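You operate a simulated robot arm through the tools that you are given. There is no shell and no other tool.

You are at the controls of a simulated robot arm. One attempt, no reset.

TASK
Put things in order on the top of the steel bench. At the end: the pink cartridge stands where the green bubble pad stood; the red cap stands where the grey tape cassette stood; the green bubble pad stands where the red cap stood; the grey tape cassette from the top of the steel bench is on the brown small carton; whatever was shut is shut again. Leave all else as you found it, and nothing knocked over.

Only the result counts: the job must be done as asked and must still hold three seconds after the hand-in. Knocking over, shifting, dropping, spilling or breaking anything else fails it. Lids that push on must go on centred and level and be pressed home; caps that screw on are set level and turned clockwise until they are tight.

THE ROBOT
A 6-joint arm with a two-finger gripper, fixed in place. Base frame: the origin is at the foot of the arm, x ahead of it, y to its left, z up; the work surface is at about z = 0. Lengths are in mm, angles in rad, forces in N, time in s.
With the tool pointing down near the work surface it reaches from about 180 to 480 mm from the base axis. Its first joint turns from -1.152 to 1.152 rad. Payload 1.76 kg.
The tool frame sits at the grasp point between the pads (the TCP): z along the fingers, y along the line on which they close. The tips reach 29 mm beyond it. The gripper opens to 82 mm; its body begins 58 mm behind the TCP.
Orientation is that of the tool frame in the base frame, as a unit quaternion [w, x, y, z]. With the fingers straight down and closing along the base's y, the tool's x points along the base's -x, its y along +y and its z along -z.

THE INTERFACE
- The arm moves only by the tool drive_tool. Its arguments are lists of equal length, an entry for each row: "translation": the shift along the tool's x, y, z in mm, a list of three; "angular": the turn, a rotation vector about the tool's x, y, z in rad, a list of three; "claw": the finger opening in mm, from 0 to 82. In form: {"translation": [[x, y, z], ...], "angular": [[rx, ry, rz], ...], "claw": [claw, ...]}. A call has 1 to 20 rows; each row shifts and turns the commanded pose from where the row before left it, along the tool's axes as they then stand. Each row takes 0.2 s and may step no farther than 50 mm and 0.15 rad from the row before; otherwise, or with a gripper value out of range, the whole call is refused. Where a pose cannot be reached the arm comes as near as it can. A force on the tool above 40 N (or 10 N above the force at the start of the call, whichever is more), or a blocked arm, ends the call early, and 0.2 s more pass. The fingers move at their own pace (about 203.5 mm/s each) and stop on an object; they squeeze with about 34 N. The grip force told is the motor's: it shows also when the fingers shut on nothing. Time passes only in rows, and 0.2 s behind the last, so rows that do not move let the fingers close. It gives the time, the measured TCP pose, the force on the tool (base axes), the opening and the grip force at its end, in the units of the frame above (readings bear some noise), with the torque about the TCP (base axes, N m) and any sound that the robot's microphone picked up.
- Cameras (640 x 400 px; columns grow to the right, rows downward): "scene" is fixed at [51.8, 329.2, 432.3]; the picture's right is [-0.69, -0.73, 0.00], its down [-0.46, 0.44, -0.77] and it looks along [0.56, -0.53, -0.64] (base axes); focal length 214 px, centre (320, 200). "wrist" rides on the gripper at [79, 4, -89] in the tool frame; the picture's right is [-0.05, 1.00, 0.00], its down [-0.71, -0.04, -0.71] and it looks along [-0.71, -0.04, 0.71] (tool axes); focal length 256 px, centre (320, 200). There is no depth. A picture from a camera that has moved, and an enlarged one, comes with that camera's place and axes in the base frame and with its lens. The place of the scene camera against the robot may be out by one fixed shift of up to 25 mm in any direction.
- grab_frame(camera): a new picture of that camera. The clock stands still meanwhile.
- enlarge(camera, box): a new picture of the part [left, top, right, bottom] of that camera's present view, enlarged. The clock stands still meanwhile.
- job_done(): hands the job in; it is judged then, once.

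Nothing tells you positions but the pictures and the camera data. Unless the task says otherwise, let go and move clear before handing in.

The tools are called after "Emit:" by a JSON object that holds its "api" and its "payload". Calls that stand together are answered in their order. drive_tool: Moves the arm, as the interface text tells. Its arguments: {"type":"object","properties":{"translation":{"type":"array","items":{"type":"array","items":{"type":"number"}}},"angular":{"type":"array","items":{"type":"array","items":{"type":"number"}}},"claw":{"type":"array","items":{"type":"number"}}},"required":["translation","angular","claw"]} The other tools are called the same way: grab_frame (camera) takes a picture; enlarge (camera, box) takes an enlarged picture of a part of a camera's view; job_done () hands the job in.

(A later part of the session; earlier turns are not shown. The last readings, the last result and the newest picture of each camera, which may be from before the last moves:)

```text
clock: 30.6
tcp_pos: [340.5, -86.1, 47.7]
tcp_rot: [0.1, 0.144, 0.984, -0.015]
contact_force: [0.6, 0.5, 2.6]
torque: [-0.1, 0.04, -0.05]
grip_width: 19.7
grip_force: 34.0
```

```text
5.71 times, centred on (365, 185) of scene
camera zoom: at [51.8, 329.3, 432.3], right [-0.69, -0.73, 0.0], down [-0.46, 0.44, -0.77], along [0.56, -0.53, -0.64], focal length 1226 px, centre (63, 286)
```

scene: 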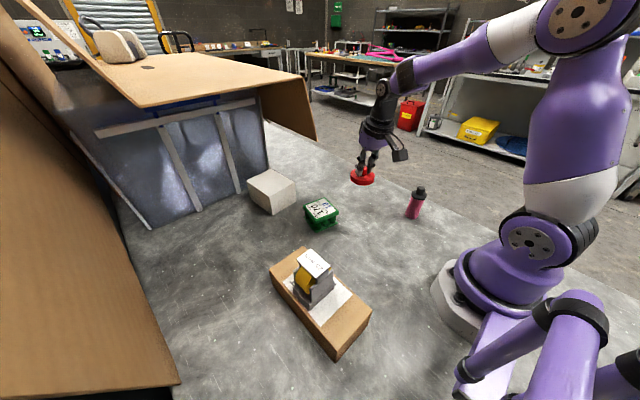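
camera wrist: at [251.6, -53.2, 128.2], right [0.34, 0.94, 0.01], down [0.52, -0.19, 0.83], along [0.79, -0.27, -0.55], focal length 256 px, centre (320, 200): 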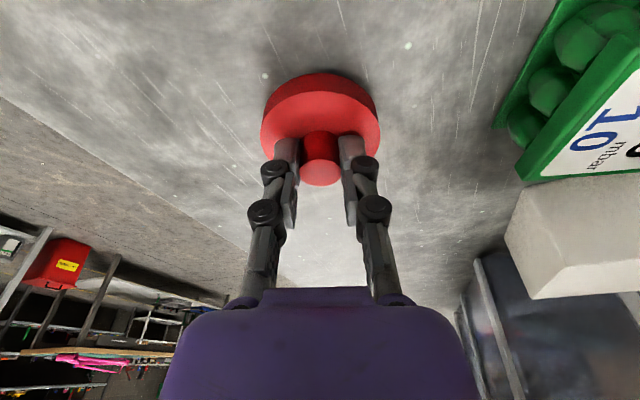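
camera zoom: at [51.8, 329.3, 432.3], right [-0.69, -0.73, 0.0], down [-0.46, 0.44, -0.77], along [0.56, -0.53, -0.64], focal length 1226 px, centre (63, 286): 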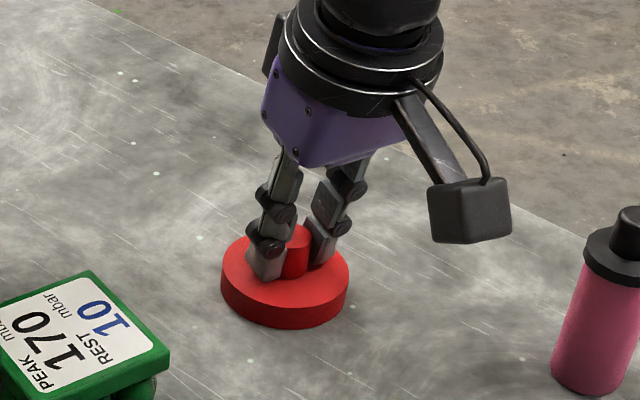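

It's just touching the bench. One more half-millimetre, then open and rise.

Emit:
{"api": "drive_tool", "payload": {"translation": [[0.1, 0, 0.5], [0, 0, 0], [0, 0, 0], [0, 0, 0], [0, 0, 0]], "angular": [[0, 0, 0], [0, 0, 0], [0, 0, 0], [0, 0, 0], [0, 0, 0]], "claw": [12, 12, 21, 35, 50]}}

Emit:
{"api": "drive_tool", "payload": {"translation": [[-2, 0, -9.8], [-4, 0, -19.6], [-5, 0, -24.5], [-6, 0, -29.4], [0, 0, 0]], "angular": [[0, 0, 0], [0, 0, 0], [0, 0, 0], [0, 0, 0], [0, 0, 0]], "claw": [50, 50, 60, 80, 80]}}

Emit:
{"api": "grab_frame", "payload": {"camera": "wrist"}}

Emit:
{"api": "grab_frame", "payload": {"camera": "scene"}}

```text
clock: 31.8
tcp_pos: [342.4, -86.1, 47.3]
tcp_rot: [0.099, 0.144, 0.985, -0.015]
contact_force: [0.3, 0.0, -0.5]
torque: [0.02, 0.0, 0.0]
grip_width: 49.9
grip_force: 0.1
```

```text
clock: 33.0
tcp_pos: [342.7, -88.0, 129.9]
tcp_rot: [0.099, 0.144, 0.984, -0.014]
contact_force: [-0.4, -1.0, -0.3]
torque: [0.0, 0.02, -0.02]
grip_width: 79.9
grip_force: 0.0
```

```text
taken
camera wrist: at [251.3, -57.1, 202.6], right [0.34, 0.94, 0.01], down [0.52, -0.19, 0.83], along [0.79, -0.27, -0.55], focal length 256 px, centre (320, 200)
```

wrist: 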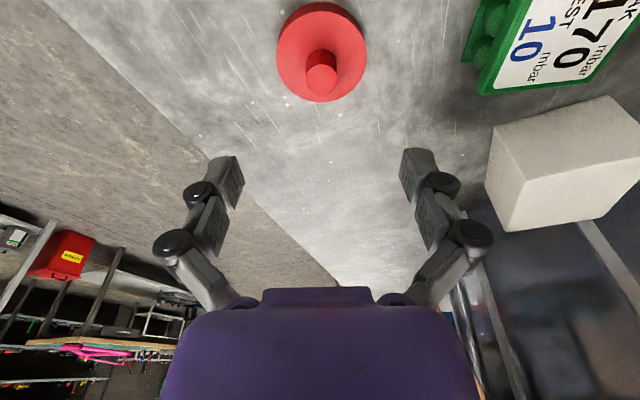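

```text
taken
```

scene: 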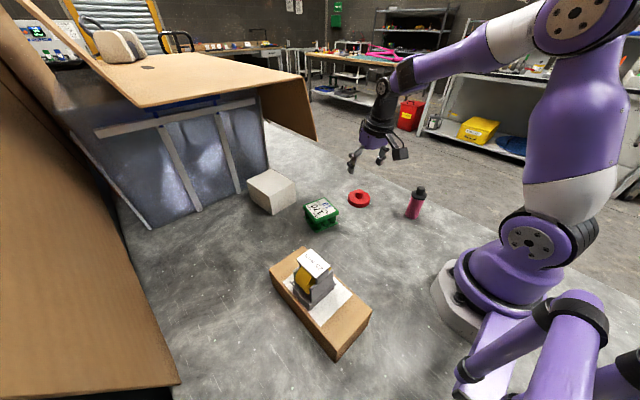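

The red cap sits at about (345.5,-87.5), where the cassette was. Next is the green pad, yawed about -12°. I'll keep the 0.2 rad outward tilt so I can reach the red cap's old spot, align the yaw, and hover above the pad.

Emit:
{"api": "drive_tool", "payload": {"translation": [[0, 0, 0], [3.2, 28.4, -0.64], [3.2, 28.4, -0.64], [3.2, 28.4, -0.64], [3.2, 28.4, -0.64], [3.2, 28.4, -0.64], [0, 0, 0]], "angular": [[-0.0163, 0, -0.0804], [0, 0, 0], [0, 0, 0], [0, 0, 0], [0, 0, 0], [0, 0, 0], [0, 0, 0]], "claw": [82, 82, 82, 82, 82, 82, 82]}}

Emit:
{"api": "grab_frame", "payload": {"camera": "wrist"}}

Emit:
{"api": "enlarge", "payload": {"camera": "wrist", "box": [240, 0, 400, 120]}}

```text
clock: 34.6
tcp_pos: [355.4, 53.0, 131.0]
tcp_rot: [0.099, 0.103, 0.99, -0.01]
contact_force: [-0.1, 0.8, 0.4]
torque: [-0.01, 0.01, 0.03]
grip_width: 82.1
grip_force: 0.1
```

```text
taken
camera wrist: at [261.4, 76.5, 204.0], right [0.26, 0.97, 0.01], down [0.53, -0.15, 0.83], along [0.81, -0.21, -0.55], focal length 256 px, centre (320, 200)
```

wrist: 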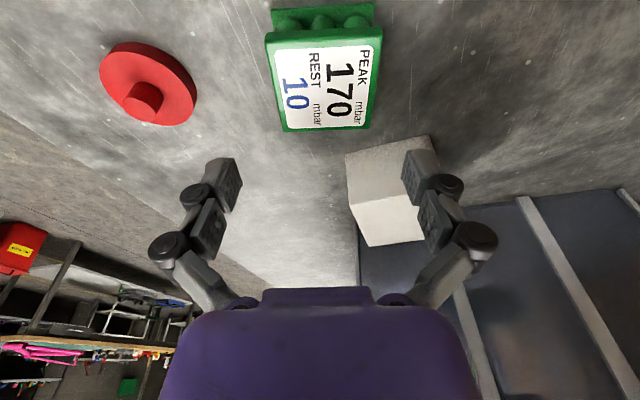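

```text
3.33 times, centred on (320, 60) of wrist
camera zoom: at [261.4, 76.5, 204.0], right [0.26, 0.97, 0.01], down [0.53, -0.15, 0.83], along [0.81, -0.21, -0.55], focal length 853 px, centre (320, 667)
```

zoom: 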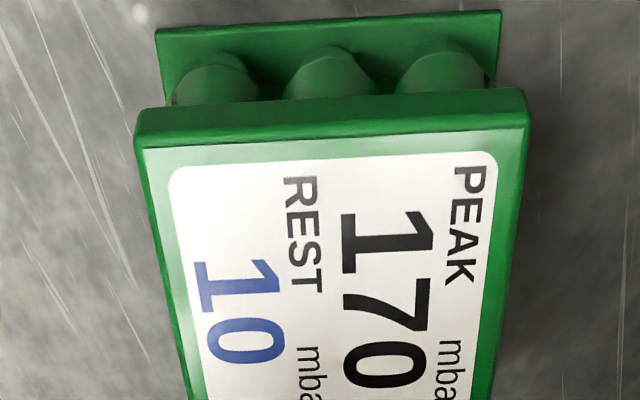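

The pad's centre is about (363.5,53.8), so the tool needs +3 mm sideways and +2 mm outward. I'll descend to just above the pad and re-check.

Emit:
{"api": "drive_tool", "payload": {"translation": [[3.7, 1.5, 23.1], [3.6, 1.5, 23.1], [0, 0, 0]], "angular": [[0, 0, 0], [0, 0, 0], [0, 0, 0]], "claw": [82, 82, 82]}}

Emit:
{"api": "grab_frame", "payload": {"camera": "wrist"}}

Emit:
{"api": "enlarge", "payload": {"camera": "scene", "box": [270, 140, 380, 240]}}

```text
clock: 35.4
tcp_pos: [358.7, 55.9, 85.8]
tcp_rot: [0.099, 0.103, 0.99, -0.011]
contact_force: [-0.5, 0.2, -0.3]
torque: [0.02, -0.01, -0.01]
grip_width: 81.9
grip_force: 0.0
```

```text
taken
camera wrist: at [265.0, 78.8, 157.8], right [0.26, 0.97, 0.01], down [0.53, -0.15, 0.83], along [0.81, -0.21, -0.55], focal length 256 px, centre (320, 200)
```

wrist: 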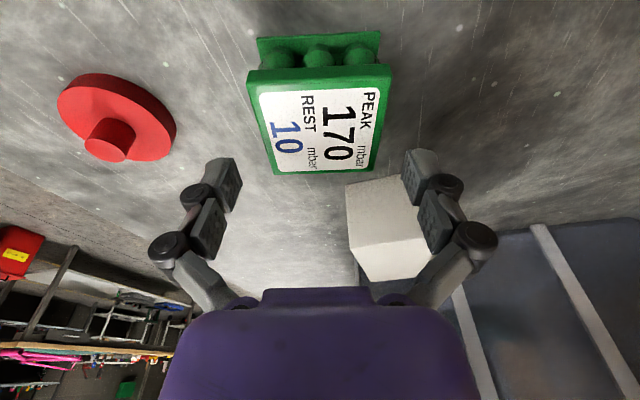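

```text
4.00 times, centred on (325, 190) of scene
camera zoom: at [51.8, 329.2, 432.3], right [-0.69, -0.73, 0.0], down [-0.46, 0.44, -0.77], along [0.56, -0.53, -0.64], focal length 858 px, centre (300, 240)
```

zoom: 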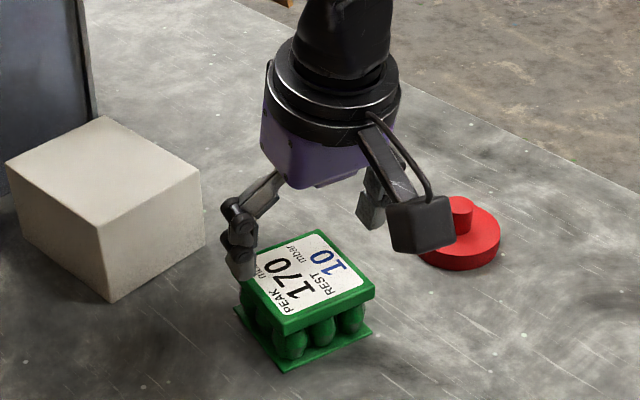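

Alignment is within about 1.3 mm. I'll descend to TCP z≈39.5 so the tips stay above the base plate, with the fingers still open.

Emit:
{"api": "drive_tool", "payload": {"translation": [[3.1, 0.5, 15.2], [3.1, 0.4, 15.2], [3.0, 0.4, 15.2], [0, 0, 0]], "angular": [[0, 0, 0], [0, 0, 0], [0, 0, 0], [0, 0, 0]], "claw": [82, 82, 82, 82]}}

Emit:
{"api": "grab_frame", "payload": {"camera": "wrist"}}

Emit:
{"api": "enlarge", "payload": {"camera": "scene", "box": [270, 160, 370, 240]}}

```text
clock: 36.4
tcp_pos: [357.9, 59.1, 39.8]
tcp_rot: [0.099, 0.103, 0.99, -0.01]
contact_force: [-0.5, -0.1, 0.7]
torque: [-0.01, 0.0, 0.0]
grip_width: 81.9
grip_force: 0.0
```

```text
taken
camera wrist: at [265.5, 81.8, 112.1], right [0.26, 0.97, 0.01], down [0.53, -0.15, 0.83], along [0.81, -0.21, -0.55], focal length 256 px, centre (320, 200)
```

wrist: 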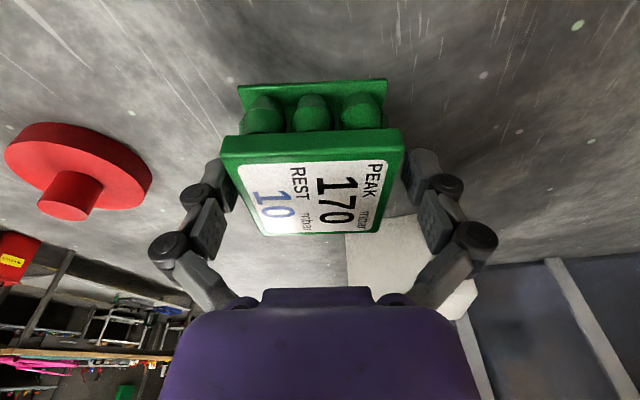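

```text
5.00 times, centred on (320, 200) of scene
camera zoom: at [51.8, 329.2, 432.3], right [-0.69, -0.73, 0.0], down [-0.46, 0.44, -0.77], along [0.56, -0.53, -0.64], focal length 1072 px, centre (320, 200)
```

zoom: 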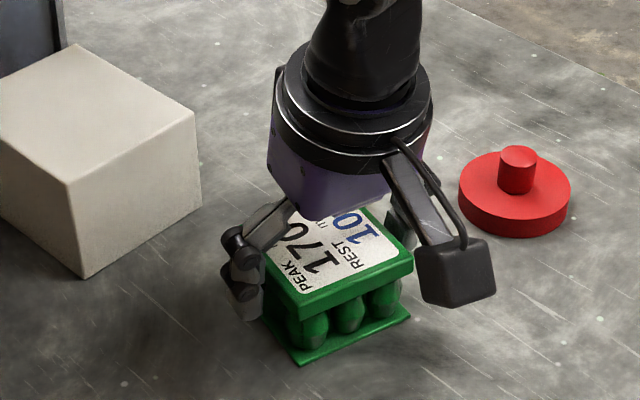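

The fingers straddle the pad's upper plate. I'll close step by step, watching the grip force and sound in case the pad is soft.

Emit:
{"api": "drive_tool", "payload": {"translation": [[0, -0.8, 0], [0, 0, 0], [0, 0, 0]], "angular": [[0, 0, 0], [0, 0, 0], [0, 0, 0]], "claw": [76, 71, 68]}}

Emit:
{"api": "grab_frame", "payload": {"camera": "wrist"}}

```text
clock: 37.2
tcp_pos: [358.2, 59.8, 38.8]
tcp_rot: [0.099, 0.103, 0.99, -0.011]
contact_force: [-0.1, 0.3, 0.8]
torque: [-0.02, -0.03, -0.01]
grip_width: 69.5
grip_force: 1.1
```

```text
taken
camera wrist: at [265.4, 81.7, 112.1], right [0.26, 0.97, 0.01], down [0.53, -0.15, 0.83], along [0.81, -0.21, -0.55], focal length 256 px, centre (320, 200)
```

wrist: 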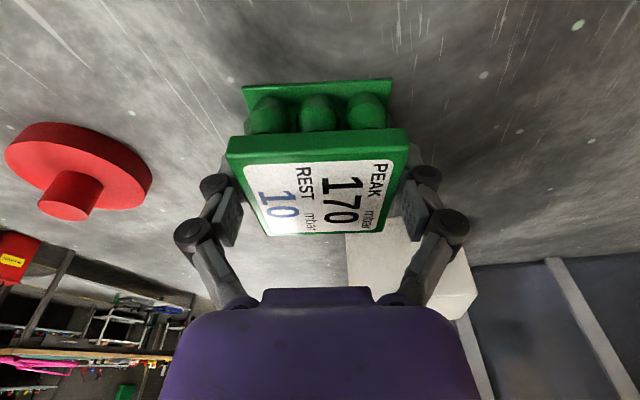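

Emit:
{"api": "drive_tool", "payload": {"translation": [[0, 0, 0], [0, 0, 0]], "angular": [[0, 0, 0], [0, 0, 0]], "claw": [67, 66]}}

```text
clock: 37.8
tcp_pos: [357.6, 58.4, 39.5]
tcp_rot: [0.099, 0.103, 0.99, -0.01]
contact_force: [-1.4, -0.4, 6.8]
torque: [-0.04, 0.02, 0.0]
grip_width: 69.2
grip_force: 34.3
```

The pad is firmly held at 69.2 mm. I'll lift straight up 15 mm and check that it hangs level.

Emit:
{"api": "drive_tool", "payload": {"translation": [[-1, 0, -4.9], [-2, 0, -9.8], [0, 0, 0]], "angular": [[0, 0, 0], [0, 0, 0], [0, 0, 0]], "claw": [65, 64, 64]}}

Emit:
{"api": "grab_frame", "payload": {"camera": "wrist"}}

Emit:
{"api": "enlarge", "payload": {"camera": "scene", "box": [270, 160, 370, 240]}}

```text
clock: 38.6
tcp_pos: [357.3, 57.5, 53.5]
tcp_rot: [0.1, 0.103, 0.99, -0.011]
contact_force: [0.4, -0.1, 0.2]
torque: [0.0, 0.02, 0.04]
grip_width: 69.0
grip_force: 34.2
```

```text
taken
camera wrist: at [263.7, 81.2, 126.5], right [0.26, 0.97, 0.01], down [0.53, -0.15, 0.83], along [0.81, -0.21, -0.55], focal length 256 px, centre (320, 200)
```

wrist: 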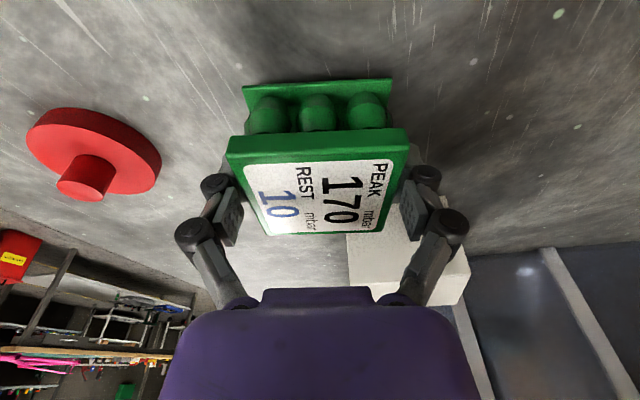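

```text
5.00 times, centred on (320, 200) of scene
camera zoom: at [51.8, 329.2, 432.3], right [-0.69, -0.73, 0.0], down [-0.46, 0.44, -0.77], along [0.56, -0.53, -0.64], focal length 1072 px, centre (320, 200)
```

zoom: 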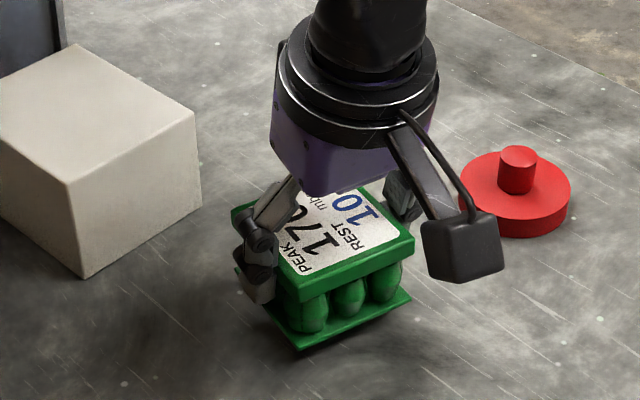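

Emit:
{"api": "enlarge", "payload": {"camera": "wrist", "box": [208, 60, 432, 250]}}

```text
2.11 times, centred on (320, 155) of wrist
camera zoom: at [263.7, 81.2, 126.5], right [0.26, 0.97, 0.01], down [0.53, -0.15, 0.83], along [0.81, -0.21, -0.55], focal length 539 px, centre (320, 295)
```

zoom: 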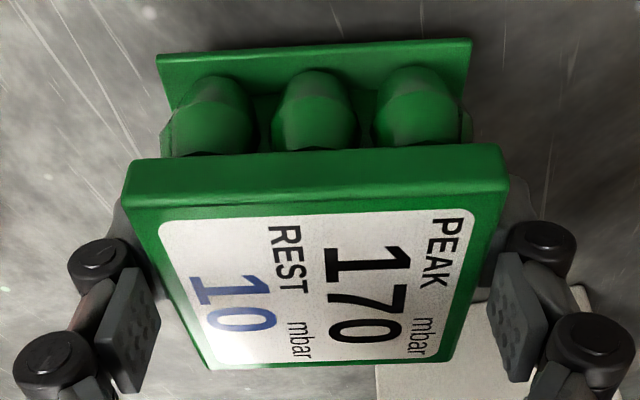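

The pad hangs level, 69 mm wide and about 44 mm tall, with its centre about 8 mm outward of the TCP; its original centre was about (365,54.7). I'll lift it higher and carry it to the red cap's old spot at (483.8,-145.7).

Emit:
{"api": "drive_tool", "payload": {"translation": [[-3, 0, -14.7], [-4, 0, -19.6], [-4, 0, -19.6], [-2, 0, -9.8], [-12, -13, 2.4], [-20, -22, 4.05], [-20, -22, 4.05], [-20, -22, 4.05], [-20, -22, 4.05], [-20, -22, 4.05], [-20, -22, 4.05], [-13.9, -16, 2.8], [-10, -10.8, 2.1], [0, 0, 0]], "angular": [[0, 0, 0], [0, 0, 0], [0, 0, 0], [0, 0, 0], [0, 0, 0], [0, 0, 0], [0, 0, 0], [0, 0, 0], [0, 0, 0], [0, 0, 0], [0, 0, 0], [0, 0, 0], [0, 0, 0], [0, 0, 0]], "claw": [64, 64, 64, 64, 64, 64, 64, 64, 64, 64, 64, 64, 64, 64]}}

Emit:
{"api": "grab_frame", "payload": {"camera": "wrist"}}

Emit:
{"api": "grab_frame", "payload": {"camera": "scene"}}

```text
clock: 41.6
tcp_pos: [477.6, -142.2, 119.2]
tcp_rot: [0.1, 0.104, 0.99, -0.011]
contact_force: [1.0, -0.9, -0.1]
torque: [-0.03, 0.0, 0.0]
grip_width: 69.0
grip_force: 34.3
```

```text
taken
camera wrist: at [384.9, -119.4, 191.8], right [0.26, 0.97, 0.01], down [0.53, -0.15, 0.83], along [0.81, -0.21, -0.55], focal length 256 px, centre (320, 200)
```

wrist: 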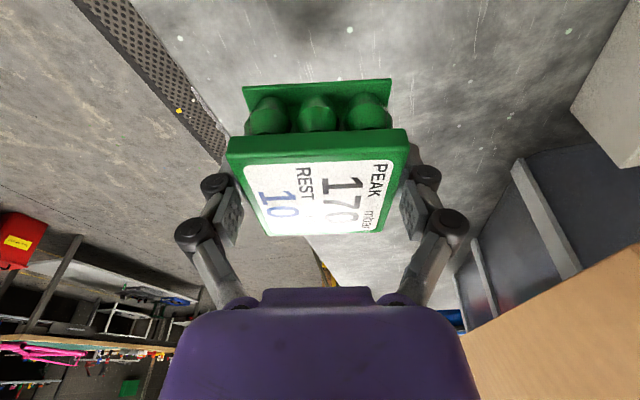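

```text
taken
```

scene: 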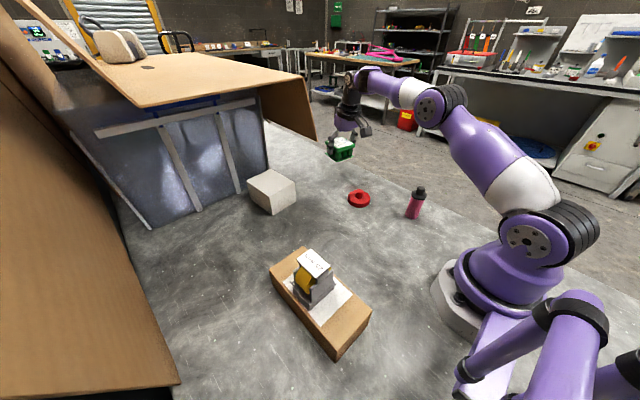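

It's positioned within 2 mm. I'll apply a small correction and lower most of the way.

Emit:
{"api": "drive_tool", "payload": {"translation": [[3.5, -0.4, 16.4], [3.5, -0.4, 16.4], [3.5, -0.4, 16.4], [3.5, -0.4, 16.4], [1.6, 0, 6.7], [0, 0, 0]], "angular": [[0, 0, 0], [0, 0, 0], [0, 0, 0], [0, 0, 0], [0, 0, 0], [0, 0, 0]], "claw": [64, 64, 64, 64, 64, 64]}}

Emit:
{"api": "grab_frame", "payload": {"camera": "wrist"}}

Emit:
{"api": "enlarge", "payload": {"camera": "scene", "box": [290, 110, 400, 210]}}

```text
clock: 43.0
tcp_pos: [477.2, -143.8, 45.5]
tcp_rot: [0.1, 0.104, 0.99, -0.011]
contact_force: [0.2, -0.2, -0.2]
torque: [0.02, -0.01, 0.0]
grip_width: 68.9
grip_force: 34.2
```

```text
taken
camera wrist: at [384.6, -120.8, 117.7], right [0.26, 0.97, 0.01], down [0.53, -0.15, 0.83], along [0.81, -0.21, -0.55], focal length 256 px, centre (320, 200)
```

wrist: 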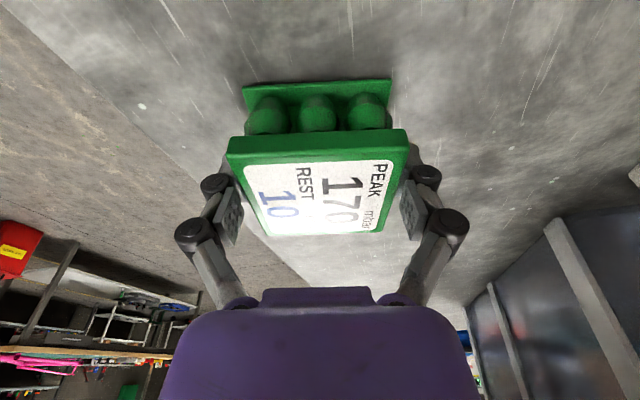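

```text
4.00 times, centred on (345, 160) of scene
camera zoom: at [51.9, 329.2, 432.3], right [-0.69, -0.73, 0.0], down [-0.46, 0.44, -0.77], along [0.56, -0.53, -0.64], focal length 858 px, centre (220, 360)
```

zoom: 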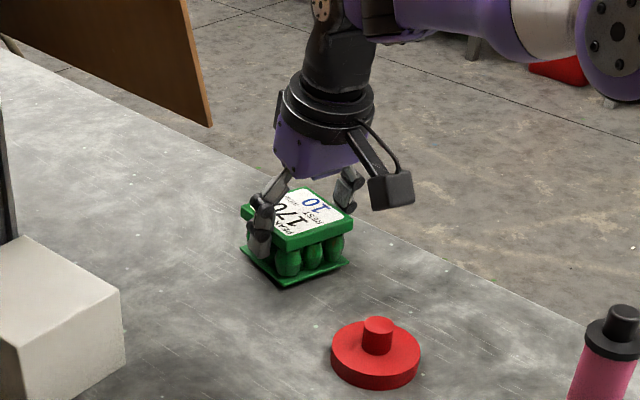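

Emit:
{"api": "drive_tool", "payload": {"translation": [[1.0, 0, 1.96], [0.4, 0, 1.96], [0.2, 0, 0.98], [0, 0, 0]], "angular": [[0, 0, 0], [0, 0, 0], [0, 0, 0], [0, 0, 0]], "claw": [64, 64, 64, 64]}}

```text
clock: 44.0
tcp_pos: [476.5, -142.8, 40.1]
tcp_rot: [0.1, 0.103, 0.99, -0.01]
contact_force: [0.1, 1.1, 1.1]
torque: [0.01, -0.03, -0.01]
grip_width: 68.9
grip_force: 33.9
```

The pad is nearly at contact. I'll continue in half-millimetre steps.

Emit:
{"api": "drive_tool", "payload": {"translation": [[0.15, 0, 0.7], [0, 0, 0]], "angular": [[0, 0, 0], [0, 0, 0]], "claw": [64, 64]}}

Emit:
{"api": "drive_tool", "payload": {"translation": [[0.15, 0, 0.7], [0, 0, 0]], "angular": [[0, 0, 0], [0, 0, 0]], "claw": [64, 64]}}

```text
clock: 44.6
tcp_pos: [475.6, -143.3, 39.2]
tcp_rot: [0.101, 0.103, 0.989, -0.01]
contact_force: [-1.6, 0.8, 5.6]
torque: [0.06, -0.02, 0.02]
grip_width: 68.9
grip_force: 34.3
```

```text
clock: 45.2
tcp_pos: [477.9, -143.9, 38.8]
tcp_rot: [0.1, 0.103, 0.99, -0.011]
contact_force: [-3.3, 3.1, 12.0]
torque: [0.11, 0.07, 0.03]
grip_width: 68.9
grip_force: 34.0
```

The pad is seated on the bench at 12 N. I'll open and rise vertically.

Emit:
{"api": "drive_tool", "payload": {"translation": [[-0.1, 0, -0.5], [0, 0, 0], [0, 0, 0], [0, 0, 0]], "angular": [[0, 0, 0], [0, 0, 0], [0, 0, 0], [0, 0, 0]], "claw": [66, 70, 76, 82]}}

Emit:
{"api": "grab_frame", "payload": {"camera": "wrist"}}

```text
clock: 46.2
tcp_pos: [476.4, -145.4, 39.4]
tcp_rot: [0.1, 0.103, 0.99, -0.011]
contact_force: [0.0, -0.5, 0.1]
torque: [0.01, -0.01, -0.04]
grip_width: 81.8
grip_force: 0.0
```

```text
taken
camera wrist: at [383.9, -121.1, 111.2], right [0.26, 0.97, 0.01], down [0.53, -0.15, 0.83], along [0.81, -0.21, -0.55], focal length 256 px, centre (320, 200)
```

wrist: 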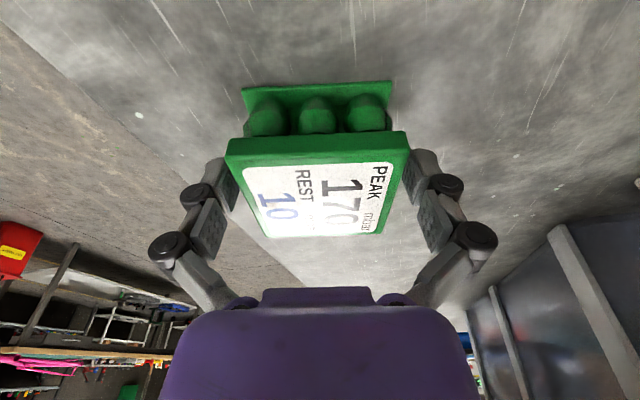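

Emit:
{"api": "drive_tool", "payload": {"translation": [[-2, 0, -9.8], [-3, 0, -14.7], [-5, 0, -24.5], [-5, 0, -24.5], [-5, 0, -24.5], [0, 0, 0]], "angular": [[0, 0, 0], [0, 0, 0], [0, 0, 0], [0, 0, 0], [0, 0, 0], [0, 0, 0]], "claw": [82, 82, 82, 82, 82, 82]}}

Emit:
{"api": "grab_frame", "payload": {"camera": "wrist"}}

Emit:
{"api": "grab_frame", "payload": {"camera": "scene"}}

```text
clock: 47.6
tcp_pos: [475.5, -142.4, 139.0]
tcp_rot: [0.099, 0.103, 0.99, -0.011]
contact_force: [0.5, 0.4, 0.2]
torque: [0.0, 0.01, -0.01]
grip_width: 82.1
grip_force: 0.1
```

```text
taken
camera wrist: at [382.4, -120.1, 211.5], right [0.26, 0.97, 0.01], down [0.53, -0.15, 0.83], along [0.81, -0.21, -0.55], focal length 256 px, centre (320, 200)
```

wrist: 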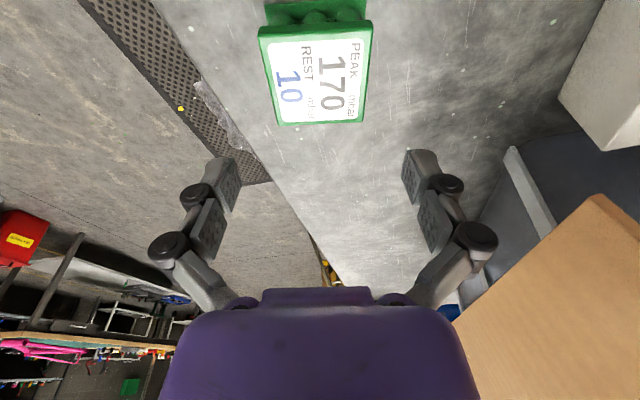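

```text
taken
```

scene: 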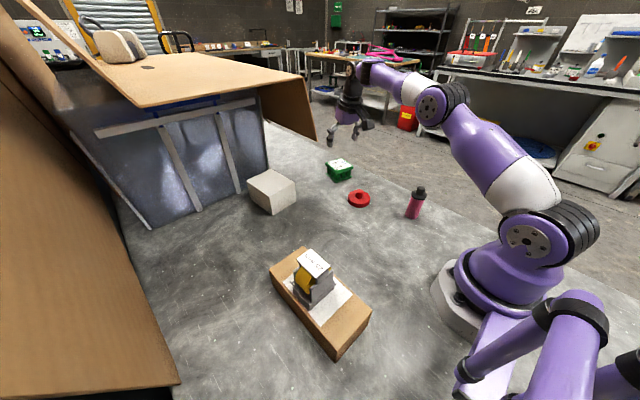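

The green pad stands at about (484,-146). Next is the pink cartridge: I'll go up, retract inward, level the tool and turn toward about -38° to look at it.

Emit:
{"api": "drive_tool", "payload": {"translation": [[-5, 0, -24.5], [-5, 0, -24.5], [27.8, -4.45, -5.63], [27.8, -4.45, -5.63], [27.8, -4.45, -5.63], [27.8, -4.45, -5.63], [27.8, -4.45, -5.63], [27.8, -4.45, -5.63], [27.8, -4.45, -5.63], [27.8, -4.45, -5.63], [27.8, -4.45, -5.63], [27.8, -4.45, -5.63], [27.8, -4.45, -5.63]], "angular": [[0, 0, 0], [0, 0, 0], [0, 0, 0], [0, 0, 0], [0, 0, 0], [0, 0, 0], [0, 0, 0], [0, 0, 0], [0, 0, 0], [0, 0, 0], [0, 0, 0], [0, 0, 0], [0, 0, 0]], "claw": [82, 82, 82, 82, 82, 82, 82, 82, 82, 82, 82, 82, 82]}}

Emit:
{"api": "drive_tool", "payload": {"translation": [[0, 0, 0], [0, 0, 0], [0, 0, 0], [0, 0, 0], [0, 0, 0], [0, 0, 0]], "angular": [[0, 0.1, 0], [0, 0.1, 0], [0, 0, 0.15], [0, 0, 0.15], [0, 0, 0.15], [0, 0, 0]], "claw": [82, 82, 82, 82, 82, 82]}}

Emit:
{"api": "grab_frame", "payload": {"camera": "wrist"}}

Emit:
{"api": "grab_frame", "payload": {"camera": "scene"}}

```text
clock: 50.4
tcp_pos: [246.7, -172.3, 291.9]
tcp_rot: [0.1, 0.104, 0.989, -0.007]
contact_force: [0.1, -0.1, -0.2]
torque: [0.0, -0.01, 0.03]
grip_width: 82.0
grip_force: 0.0
out of reach, approached as far as the arm can: row 2, 4, 5, 6, 7, 8, 9, 10, 11, 12, 13
```

```text
clock: 51.8
tcp_pos: [251.2, -187.0, 288.7]
tcp_rot: [0.064, 0.324, 0.944, -0.016]
contact_force: [0.7, -0.4, -0.4]
torque: [-0.01, -0.01, -0.02]
grip_width: 82.1
grip_force: 0.0
out of reach, approached as far as the arm can: row 1, 2
```

```text
taken
camera wrist: at [182.9, -130.8, 367.4], right [0.65, 0.76, 0.02], down [0.45, -0.41, 0.79], along [0.61, -0.51, -0.61], focal length 256 px, centre (320, 200)
```

wrist: 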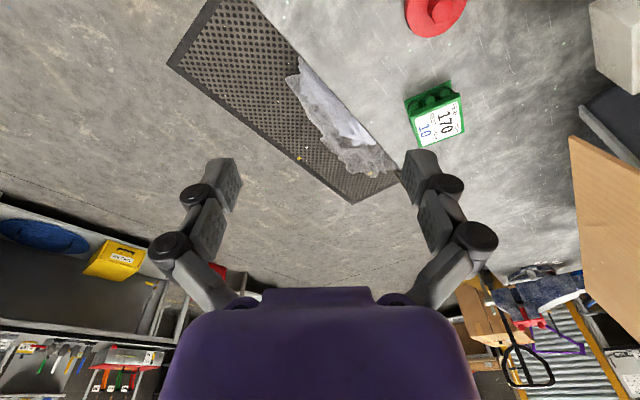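

```text
taken
```

scene: 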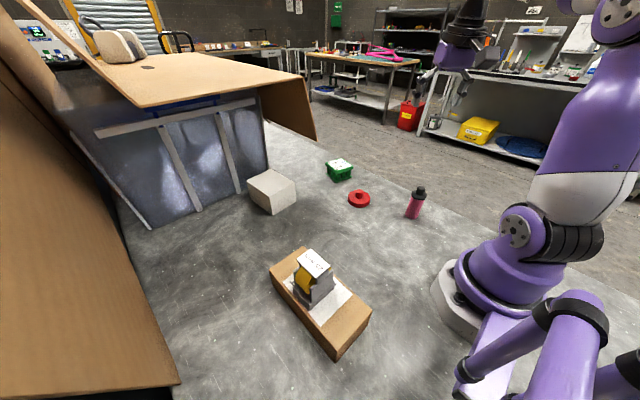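

That retract pose was out of reach, so the arm stopped high at (251,-187,289) with some tilt left over. I'll lower, level the tool, then move sideways and yaw to look along -y at the pink cartridge.

Emit:
{"api": "drive_tool", "payload": {"translation": [[2.9, -0.25, 22.1], [2.9, -0.25, 22.1], [2.9, -0.25, 22.1], [2.9, -0.25, 22.1], [0, 0, 0], [0, 0, 0]], "angular": [[0, 0, 0], [0, 0, 0], [0, 0, 0], [0, 0, 0], [0.0113, 0.1311, 0], [0, 0, 0]], "claw": [82, 82, 82, 82, 82, 82]}}

```text
clock: 53.2
tcp_pos: [287.7, -211.3, 264.7]
tcp_rot: [0.047, 0.324, 0.945, -0.018]
contact_force: [-0.6, 0.2, -0.7]
torque: [0.01, 0.05, -0.03]
grip_width: 82.3
grip_force: 0.0
out of reach, approached as far as the arm can: row 1, 2, 3, 4, 5
```

Emit:
{"api": "drive_tool", "payload": {"translation": [[0, 0, 0], [0, 0, 0]], "angular": [[0, 0, 0], [0, 0, 0]], "claw": [82, 82]}}

Emit:
{"api": "grab_frame", "payload": {"camera": "scene"}}

Emit:
{"api": "grab_frame", "payload": {"camera": "wrist"}}

```text
clock: 53.8
tcp_pos: [287.1, -209.6, 264.3]
tcp_rot: [0.046, 0.324, 0.945, -0.019]
contact_force: [0.7, 0.2, -0.2]
torque: [0.01, 0.01, -0.03]
grip_width: 81.9
grip_force: 0.1
```

```text
taken
```

scene: 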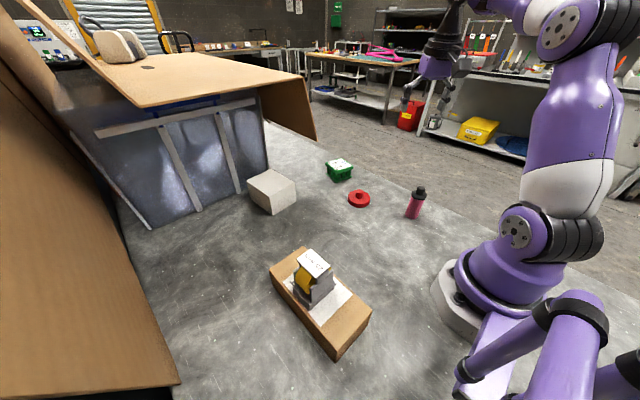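

```text
taken
camera wrist: at [220.6, -153.7, 346.9], right [0.65, 0.76, 0.0], down [0.48, -0.42, 0.77], along [0.59, -0.51, -0.63], focal length 256 px, centre (320, 200)
```

wrist: 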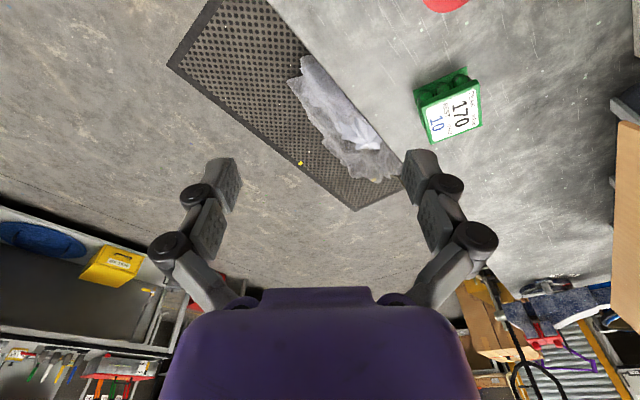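

Emit:
{"api": "drive_tool", "payload": {"translation": [[0, 0, 0], [0, 0, 0], [0, 0, 0]], "angular": [[-0.003, 0.05, 0], [-0.003, 0.05, 0], [0, 0, 0]], "claw": [82, 82, 82]}}

```text
clock: 54.6
tcp_pos: [291.6, -215.9, 265.6]
tcp_rot: [0.027, 0.324, 0.945, -0.018]
contact_force: [-0.1, 0.5, 0.2]
torque: [0.0, 0.01, -0.01]
grip_width: 82.0
grip_force: 0.1
out of reach, approached as far as the arm can: row 1, 2
```

Emit:
{"api": "drive_tool", "payload": {"translation": [[1.6, 0, 25]], "angular": [[0, 0, 0]], "claw": [82]}}

```text
clock: 55.0
tcp_pos: [292.9, -216.3, 251.5]
tcp_rot: [0.026, 0.325, 0.945, -0.019]
contact_force: [-0.3, -0.1, -0.5]
torque: [-0.02, 0.02, 0.0]
grip_width: 82.1
grip_force: 0.0
out of reach, approached as far as the arm can: row 1
```

Emit:
{"api": "enlarge", "payload": {"camera": "scene", "box": [380, 0, 640, 320]}}

Emit:
{"api": "grab_frame", "payload": {"camera": "wrist"}}

```text
1.25 times, centred on (510, 160) of scene
camera zoom: at [51.8, 329.3, 432.3], right [-0.69, -0.73, 0.0], down [-0.46, 0.44, -0.77], along [0.56, -0.53, -0.64], focal length 268 px, centre (82, 250)
```

zoom: 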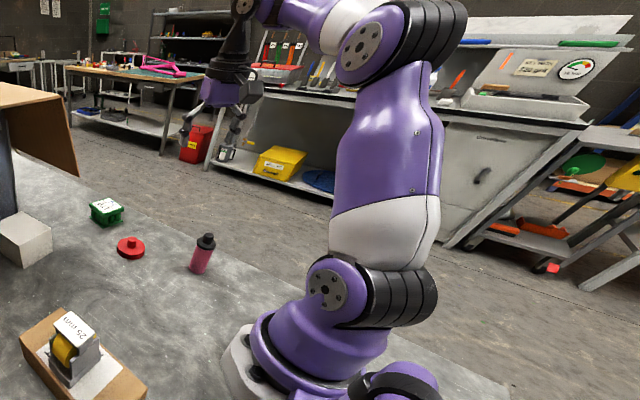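

```text
taken
camera wrist: at [230.0, -159.9, 336.0], right [0.66, 0.75, -0.02], down [0.51, -0.42, 0.75], along [0.56, -0.5, -0.66], focal length 256 px, centre (320, 200)
```

wrist: 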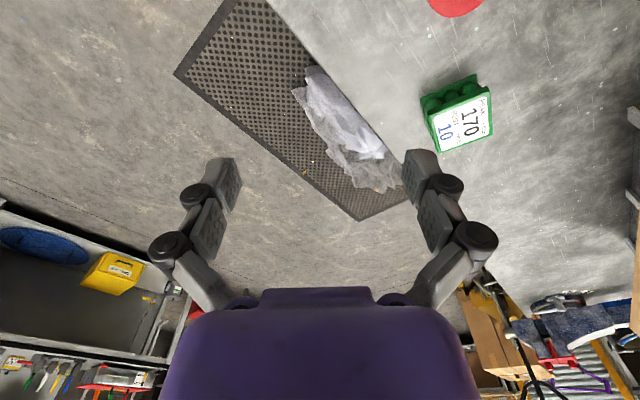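

The arm seems held at a joint limit here. I'll test small moves to find which directions are free.

Emit:
{"api": "drive_tool", "payload": {"translation": [[0, 20, 0]], "angular": [[0, 0, 0]], "claw": [82]}}

Emit:
{"api": "drive_tool", "payload": {"translation": [[-20, 0, 0]], "angular": [[0, 0, 0]], "claw": [82]}}

Emit:
{"api": "drive_tool", "payload": {"translation": [[0, 0, 20]], "angular": [[0, 0, 0]], "claw": [82]}}

```text
clock: 55.4
tcp_pos: [305.9, -201.6, 249.3]
tcp_rot: [0.026, 0.325, 0.945, -0.019]
contact_force: [0.0, 0.4, -0.1]
torque: [0.02, -0.02, 0.02]
grip_width: 82.0
grip_force: 0.0
```

```text
clock: 55.8
tcp_pos: [323.5, -212.1, 250.1]
tcp_rot: [0.026, 0.326, 0.945, -0.018]
contact_force: [-0.8, -0.8, -0.1]
torque: [0.02, -0.01, 0.0]
grip_width: 82.0
grip_force: 0.1
```

```text
clock: 56.2
tcp_pos: [323.7, -212.8, 230.8]
tcp_rot: [0.026, 0.325, 0.945, -0.018]
contact_force: [-0.3, 0.4, -0.1]
torque: [-0.03, 0.0, -0.02]
grip_width: 81.8
grip_force: 0.0
```

It's free again at this height and radius; the inner zone is blocked only when high up with an outward tilt. I'll level the tool, drop to z≈200, and go back to the known-good area near (300,-60).

Emit:
{"api": "drive_tool", "payload": {"translation": [[0, 0, 15], [0, 0, 15], [0, 0, 0], [22.5, 21.2, 0], [22.5, 21.2, 0], [22.5, 21.2, 0], [22.5, 21.2, 0], [22.5, 21.2, 0], [0, 0, 0]], "angular": [[0, 0, 0], [0, 0, 0], [-0.017, 0.061, 0], [0, 0, 0], [0, 0, 0], [0, 0, 0], [0, 0, 0], [0, 0, 0], [0, 0, 0]], "claw": [82, 82, 82, 82, 82, 82, 82, 82, 82]}}

```text
clock: 58.2
tcp_pos: [323.0, -71.5, 234.3]
tcp_rot: [-0.001, 0.325, 0.946, 0.0]
contact_force: [-0.1, 0.1, 0.1]
torque: [0.01, 0.0, -0.02]
grip_width: 81.8
grip_force: 0.1
out of reach, approached as far as the arm can: row 5, 6, 7, 8
```

Emit:
{"api": "drive_tool", "payload": {"translation": [[0, 0, 0], [0, 0, 0], [0, 0, 0], [0, 0, 0], [0, 0, 0]], "angular": [[0, 0, -0.1325], [0, 0, -0.1325], [0, 0, -0.1325], [0, 0, -0.1325], [0, 0, -0.1325]], "claw": [82, 82, 82, 82, 82]}}

Emit:
{"api": "drive_tool", "payload": {"translation": [[0, 0, 15]], "angular": [[0, 0, 0]], "claw": [82]}}

Emit:
{"api": "drive_tool", "payload": {"translation": [[15, 0, 0]], "angular": [[0, 0, 0]], "claw": [82]}}

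Emit:
{"api": "grab_frame", "payload": {"camera": "scene"}}

```text
clock: 59.4
tcp_pos: [323.1, -70.5, 233.5]
tcp_rot: [-0.001, -0.002, 1.0, -0.001]
contact_force: [0.3, -0.3, -0.6]
torque: [0.0, 0.03, 0.02]
grip_width: 82.0
grip_force: 0.1
```

```text
clock: 59.8
tcp_pos: [331.2, -63.1, 231.1]
tcp_rot: [-0.005, -0.001, 1.0, 0.014]
contact_force: [-0.1, 0.4, 0.0]
torque: [-0.04, 0.02, 0.03]
grip_width: 82.0
grip_force: 0.1
out of reach, approached as far as the arm can: row 1
```

```text
clock: 60.2
tcp_pos: [319.4, -73.6, 236.3]
tcp_rot: [-0.001, 0.0, 1.0, 0.0]
contact_force: [-0.8, 0.1, 0.1]
torque: [-0.02, 0.0, 0.0]
grip_width: 82.2
grip_force: 0.0
out of reach, approached as far as the arm can: row 1
```

```text
taken
```

scene: 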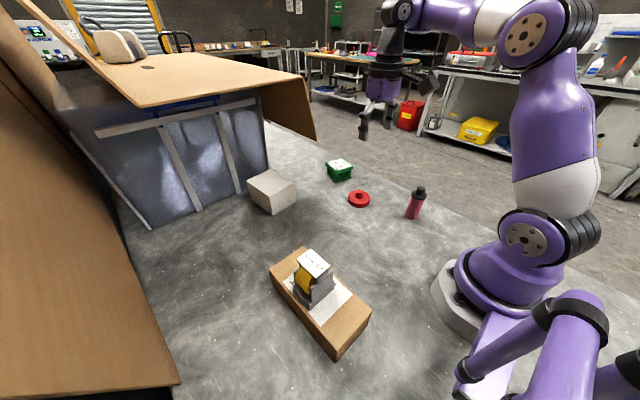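

Emit:
{"api": "drive_tool", "payload": {"translation": [[0, 0, 0]], "angular": [[0, 0, 0]], "claw": [82]}}

Emit:
{"api": "drive_tool", "payload": {"translation": [[-15, 0, 0], [-15, 0, 0]], "angular": [[0, 0, 0], [0, 0, 0]], "claw": [82, 82]}}

Emit:
{"api": "drive_tool", "payload": {"translation": [[0, 0, 15], [0, 0, 15]], "angular": [[0, 0, 0], [0, 0, 0]], "claw": [82, 82]}}

```text
clock: 60.6
tcp_pos: [318.1, -73.4, 235.9]
tcp_rot: [-0.001, 0.0, 1.0, -0.001]
contact_force: [-0.8, -0.1, -0.4]
torque: [0.02, -0.01, 0.02]
grip_width: 82.1
grip_force: 0.1
```

```text
clock: 61.2
tcp_pos: [348.7, -73.9, 237.2]
tcp_rot: [-0.001, 0.0, 1.0, 0.0]
contact_force: [0.1, -0.9, -0.8]
torque: [0.03, 0.02, 0.01]
grip_width: 82.2
grip_force: 0.0
```

```text
clock: 61.8
tcp_pos: [353.4, -74.3, 211.5]
tcp_rot: [0.0, 0.0, 1.0, 0.0]
contact_force: [-0.1, 0.4, 0.3]
torque: [0.01, -0.01, -0.02]
grip_width: 82.1
grip_force: 0.0
out of reach, approached as far as the arm can: row 2
```

Emit:
{"api": "enlarge", "payload": {"camera": "scene", "box": [330, 0, 640, 194]}}

Emit:
{"api": "grab_frame", "payload": {"camera": "wrist"}}

```text
2.06 times, centred on (485, 97) of scene
camera zoom: at [51.8, 329.2, 432.3], right [-0.69, -0.73, 0.0], down [-0.46, 0.44, -0.77], along [0.56, -0.53, -0.64], focal length 442 px, centre (-20, 412)
```

zoom: 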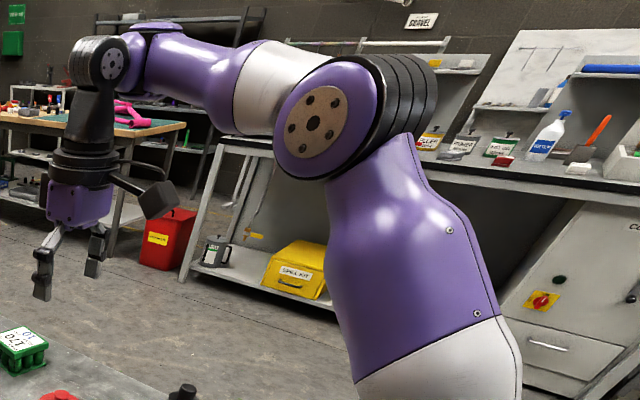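

```text
taken
camera wrist: at [273.6, -71.6, 301.8], right [0.05, 1.0, 0.0], down [0.71, -0.04, 0.71], along [0.71, -0.04, -0.71], focal length 256 px, centre (320, 200)
```

wrist: 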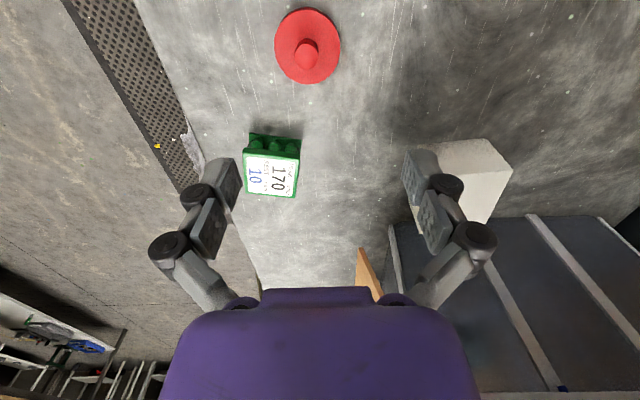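

Emit:
{"api": "drive_tool", "payload": {"translation": [[-25, 0, 0], [-25, 0, 0], [0, 0, 15], [0, 0, 15], [0, 0, 15], [0, 0, 15]], "angular": [[0, 0, 0], [0, 0, 0], [0, 0, 0], [0, 0, 0], [0, 0, 0], [0, 0, 0]], "claw": [82, 82, 82, 82, 82, 82]}}

```text
clock: 63.2
tcp_pos: [403.1, -76.5, 149.8]
tcp_rot: [0.0, -0.001, 1.0, 0.0]
contact_force: [-0.1, 0.8, 0.0]
torque: [0.01, 0.02, 0.0]
grip_width: 81.7
grip_force: 0.0
```

Emit:
{"api": "drive_tool", "payload": {"translation": [[20, 0, 0], [20, 0, 0], [20, 0, 0], [20, 0, 0], [20, 0, 0]], "angular": [[0, 0, 0], [0, 0, 0], [0, 0, 0], [0, 0, 0], [0, 0, 0]], "claw": [82, 82, 82, 82, 82]}}

```text
clock: 64.4
tcp_pos: [304.9, -75.7, 149.3]
tcp_rot: [0.0, -0.001, 1.0, 0.0]
contact_force: [-0.5, -1.0, 0.1]
torque: [-0.03, 0.02, -0.04]
grip_width: 82.0
grip_force: 0.0
```

I'm free again and at (305,-76,149). I'll stay low, move to about (230,-50,170) and yaw to look along -y at the pink cartridge.

Emit:
{"api": "drive_tool", "payload": {"translation": [[25, 8.7, -6.7], [25, 8.7, -6.7], [25, 8.7, -6.7]], "angular": [[0, 0, 0], [0, 0, 0], [0, 0, 0]], "claw": [82, 82, 82]}}

Emit:
{"api": "drive_tool", "payload": {"translation": [[0, 0, 0], [0, 0, 0], [0, 0, 0], [0, 0, 0], [0, 0, 0], [0, 0, 0]], "angular": [[0, 0, 0.145], [0, 0, 0.145], [0, 0, 0.145], [0, 0, 0.145], [0, 0, 0.145], [0, 0, 0.145]], "claw": [82, 82, 82, 82, 82, 82]}}

Emit:
{"api": "grab_frame", "payload": {"camera": "wrist"}}

```text
clock: 65.2
tcp_pos: [226.1, -49.0, 170.6]
tcp_rot: [0.0, 0.0, 1.0, 0.0]
contact_force: [0.2, 0.2, -0.4]
torque: [-0.01, 0.02, 0.01]
grip_width: 82.0
grip_force: 0.0
```

```text
clock: 66.6
tcp_pos: [227.0, -51.3, 171.2]
tcp_rot: [0.0, 0.422, 0.906, 0.0]
contact_force: [0.9, 0.1, -0.2]
torque: [0.0, 0.03, -0.02]
grip_width: 82.1
grip_force: 0.0
```

```text
taken
camera wrist: at [179.4, 13.5, 261.0], right [0.8, 0.6, 0.0], down [0.42, -0.56, 0.71], along [0.43, -0.57, -0.71], focal length 256 px, centre (320, 200)
```

wrist: 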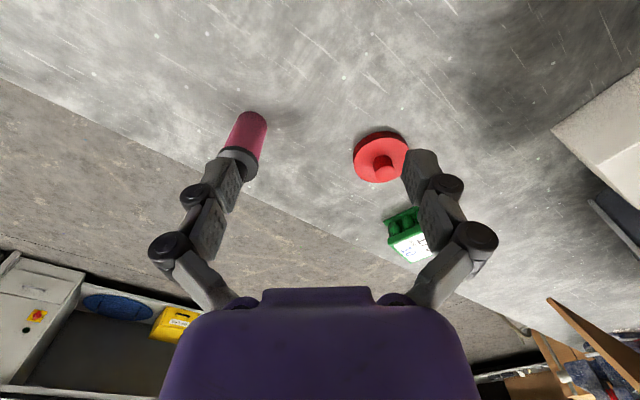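

Emit:
{"api": "enlarge", "payload": {"camera": "wrist", "box": [196, 95, 292, 195]}}

```text
4.00 times, centred on (244, 145) of wrist
camera zoom: at [179.4, 13.5, 261.0], right [0.8, 0.6, 0.0], down [0.42, -0.56, 0.71], along [0.43, -0.57, -0.71], focal length 1024 px, centre (624, 420)
```

zoom: 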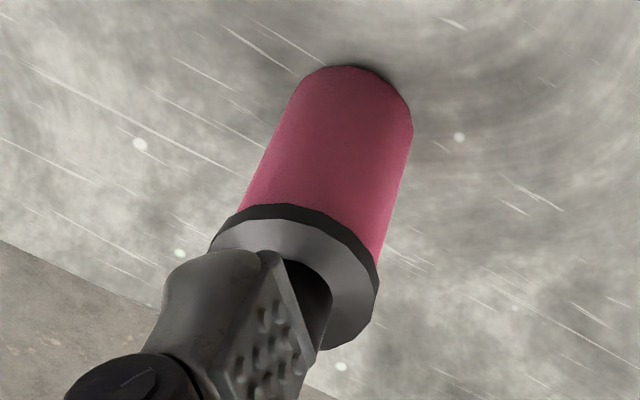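

The pink cartridge is near (199,-148), body about 33 mm in diameter, but a finger occludes it. I'll yaw further to get a clear view.

Emit:
{"api": "drive_tool", "payload": {"translation": [[0, 0, 0], [0, 0, 0], [0, 0, 0], [0, 0, 0], [0, 0, 0]], "angular": [[0, 0, 0.14], [0, 0, 0.14], [0, 0, 0.14], [0, 0, 0.14], [0, 0, 0.14]], "claw": [82, 82, 82, 82, 82]}}

Emit:
{"api": "grab_frame", "payload": {"camera": "wrist"}}

Emit:
{"api": "enlarge", "payload": {"camera": "wrist", "box": [232, 80, 360, 180]}}

```text
clock: 67.8
tcp_pos: [226.8, -48.7, 170.1]
tcp_rot: [0.0, 0.708, 0.706, -0.001]
contact_force: [1.0, 0.7, 1.0]
torque: [0.03, 0.02, 0.04]
grip_width: 81.8
grip_force: 0.0
```

```text
taken
camera wrist: at [231.7, 30.1, 260.7], right [1.0, -0.05, 0.0], down [-0.04, -0.71, 0.71], along [-0.04, -0.71, -0.71], focal length 256 px, centre (320, 200)
```

wrist: 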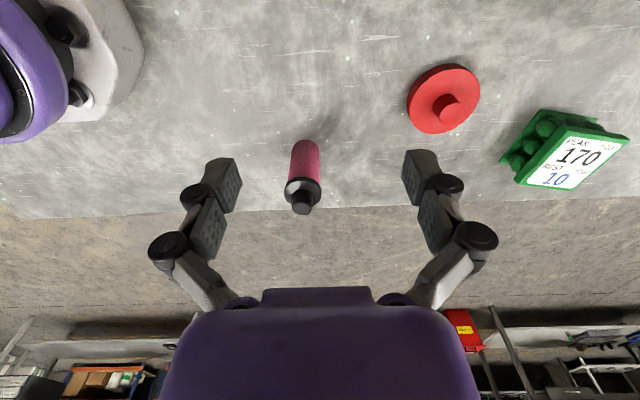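

```text
4.00 times, centred on (296, 130) of wrist
camera zoom: at [231.7, 30.1, 260.7], right [1.0, -0.05, 0.0], down [-0.04, -0.71, 0.71], along [-0.04, -0.71, -0.71], focal length 1024 px, centre (416, 480)
```

zoom: 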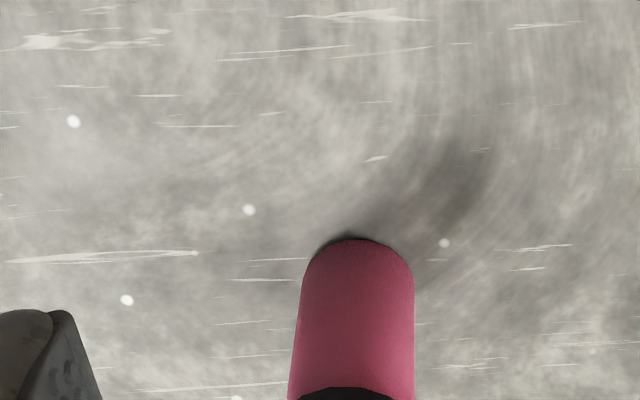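

Emit:
{"api": "enlarge", "payload": {"camera": "wrist", "box": [256, 130, 352, 225]}}

Emit:
{"api": "enlarge", "payload": {"camera": "scene", "box": [300, 130, 460, 250]}}

```text
4.21 times, centred on (304, 178) of wrist
camera zoom: at [231.7, 30.1, 260.7], right [1.0, -0.05, 0.0], down [-0.04, -0.71, 0.71], along [-0.04, -0.71, -0.71], focal length 1078 px, centre (387, 295)
```

zoom: 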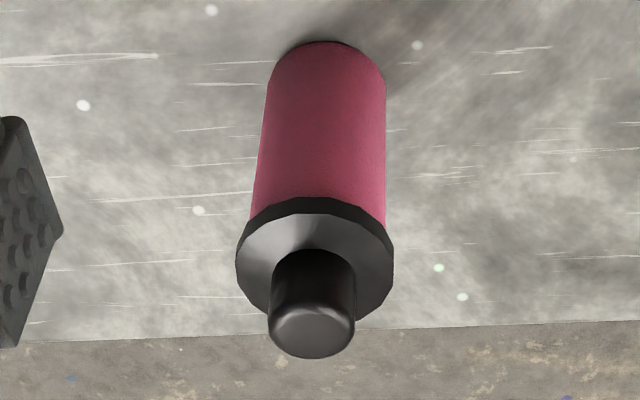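

```text
3.33 times, centred on (380, 190) of scene
camera zoom: at [51.8, 329.2, 432.3], right [-0.69, -0.73, 0.0], down [-0.46, 0.44, -0.77], along [0.56, -0.53, -0.64], focal length 715 px, centre (120, 233)
```

zoom: 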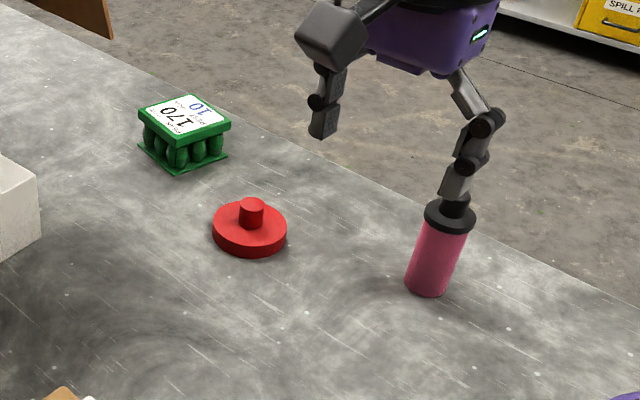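

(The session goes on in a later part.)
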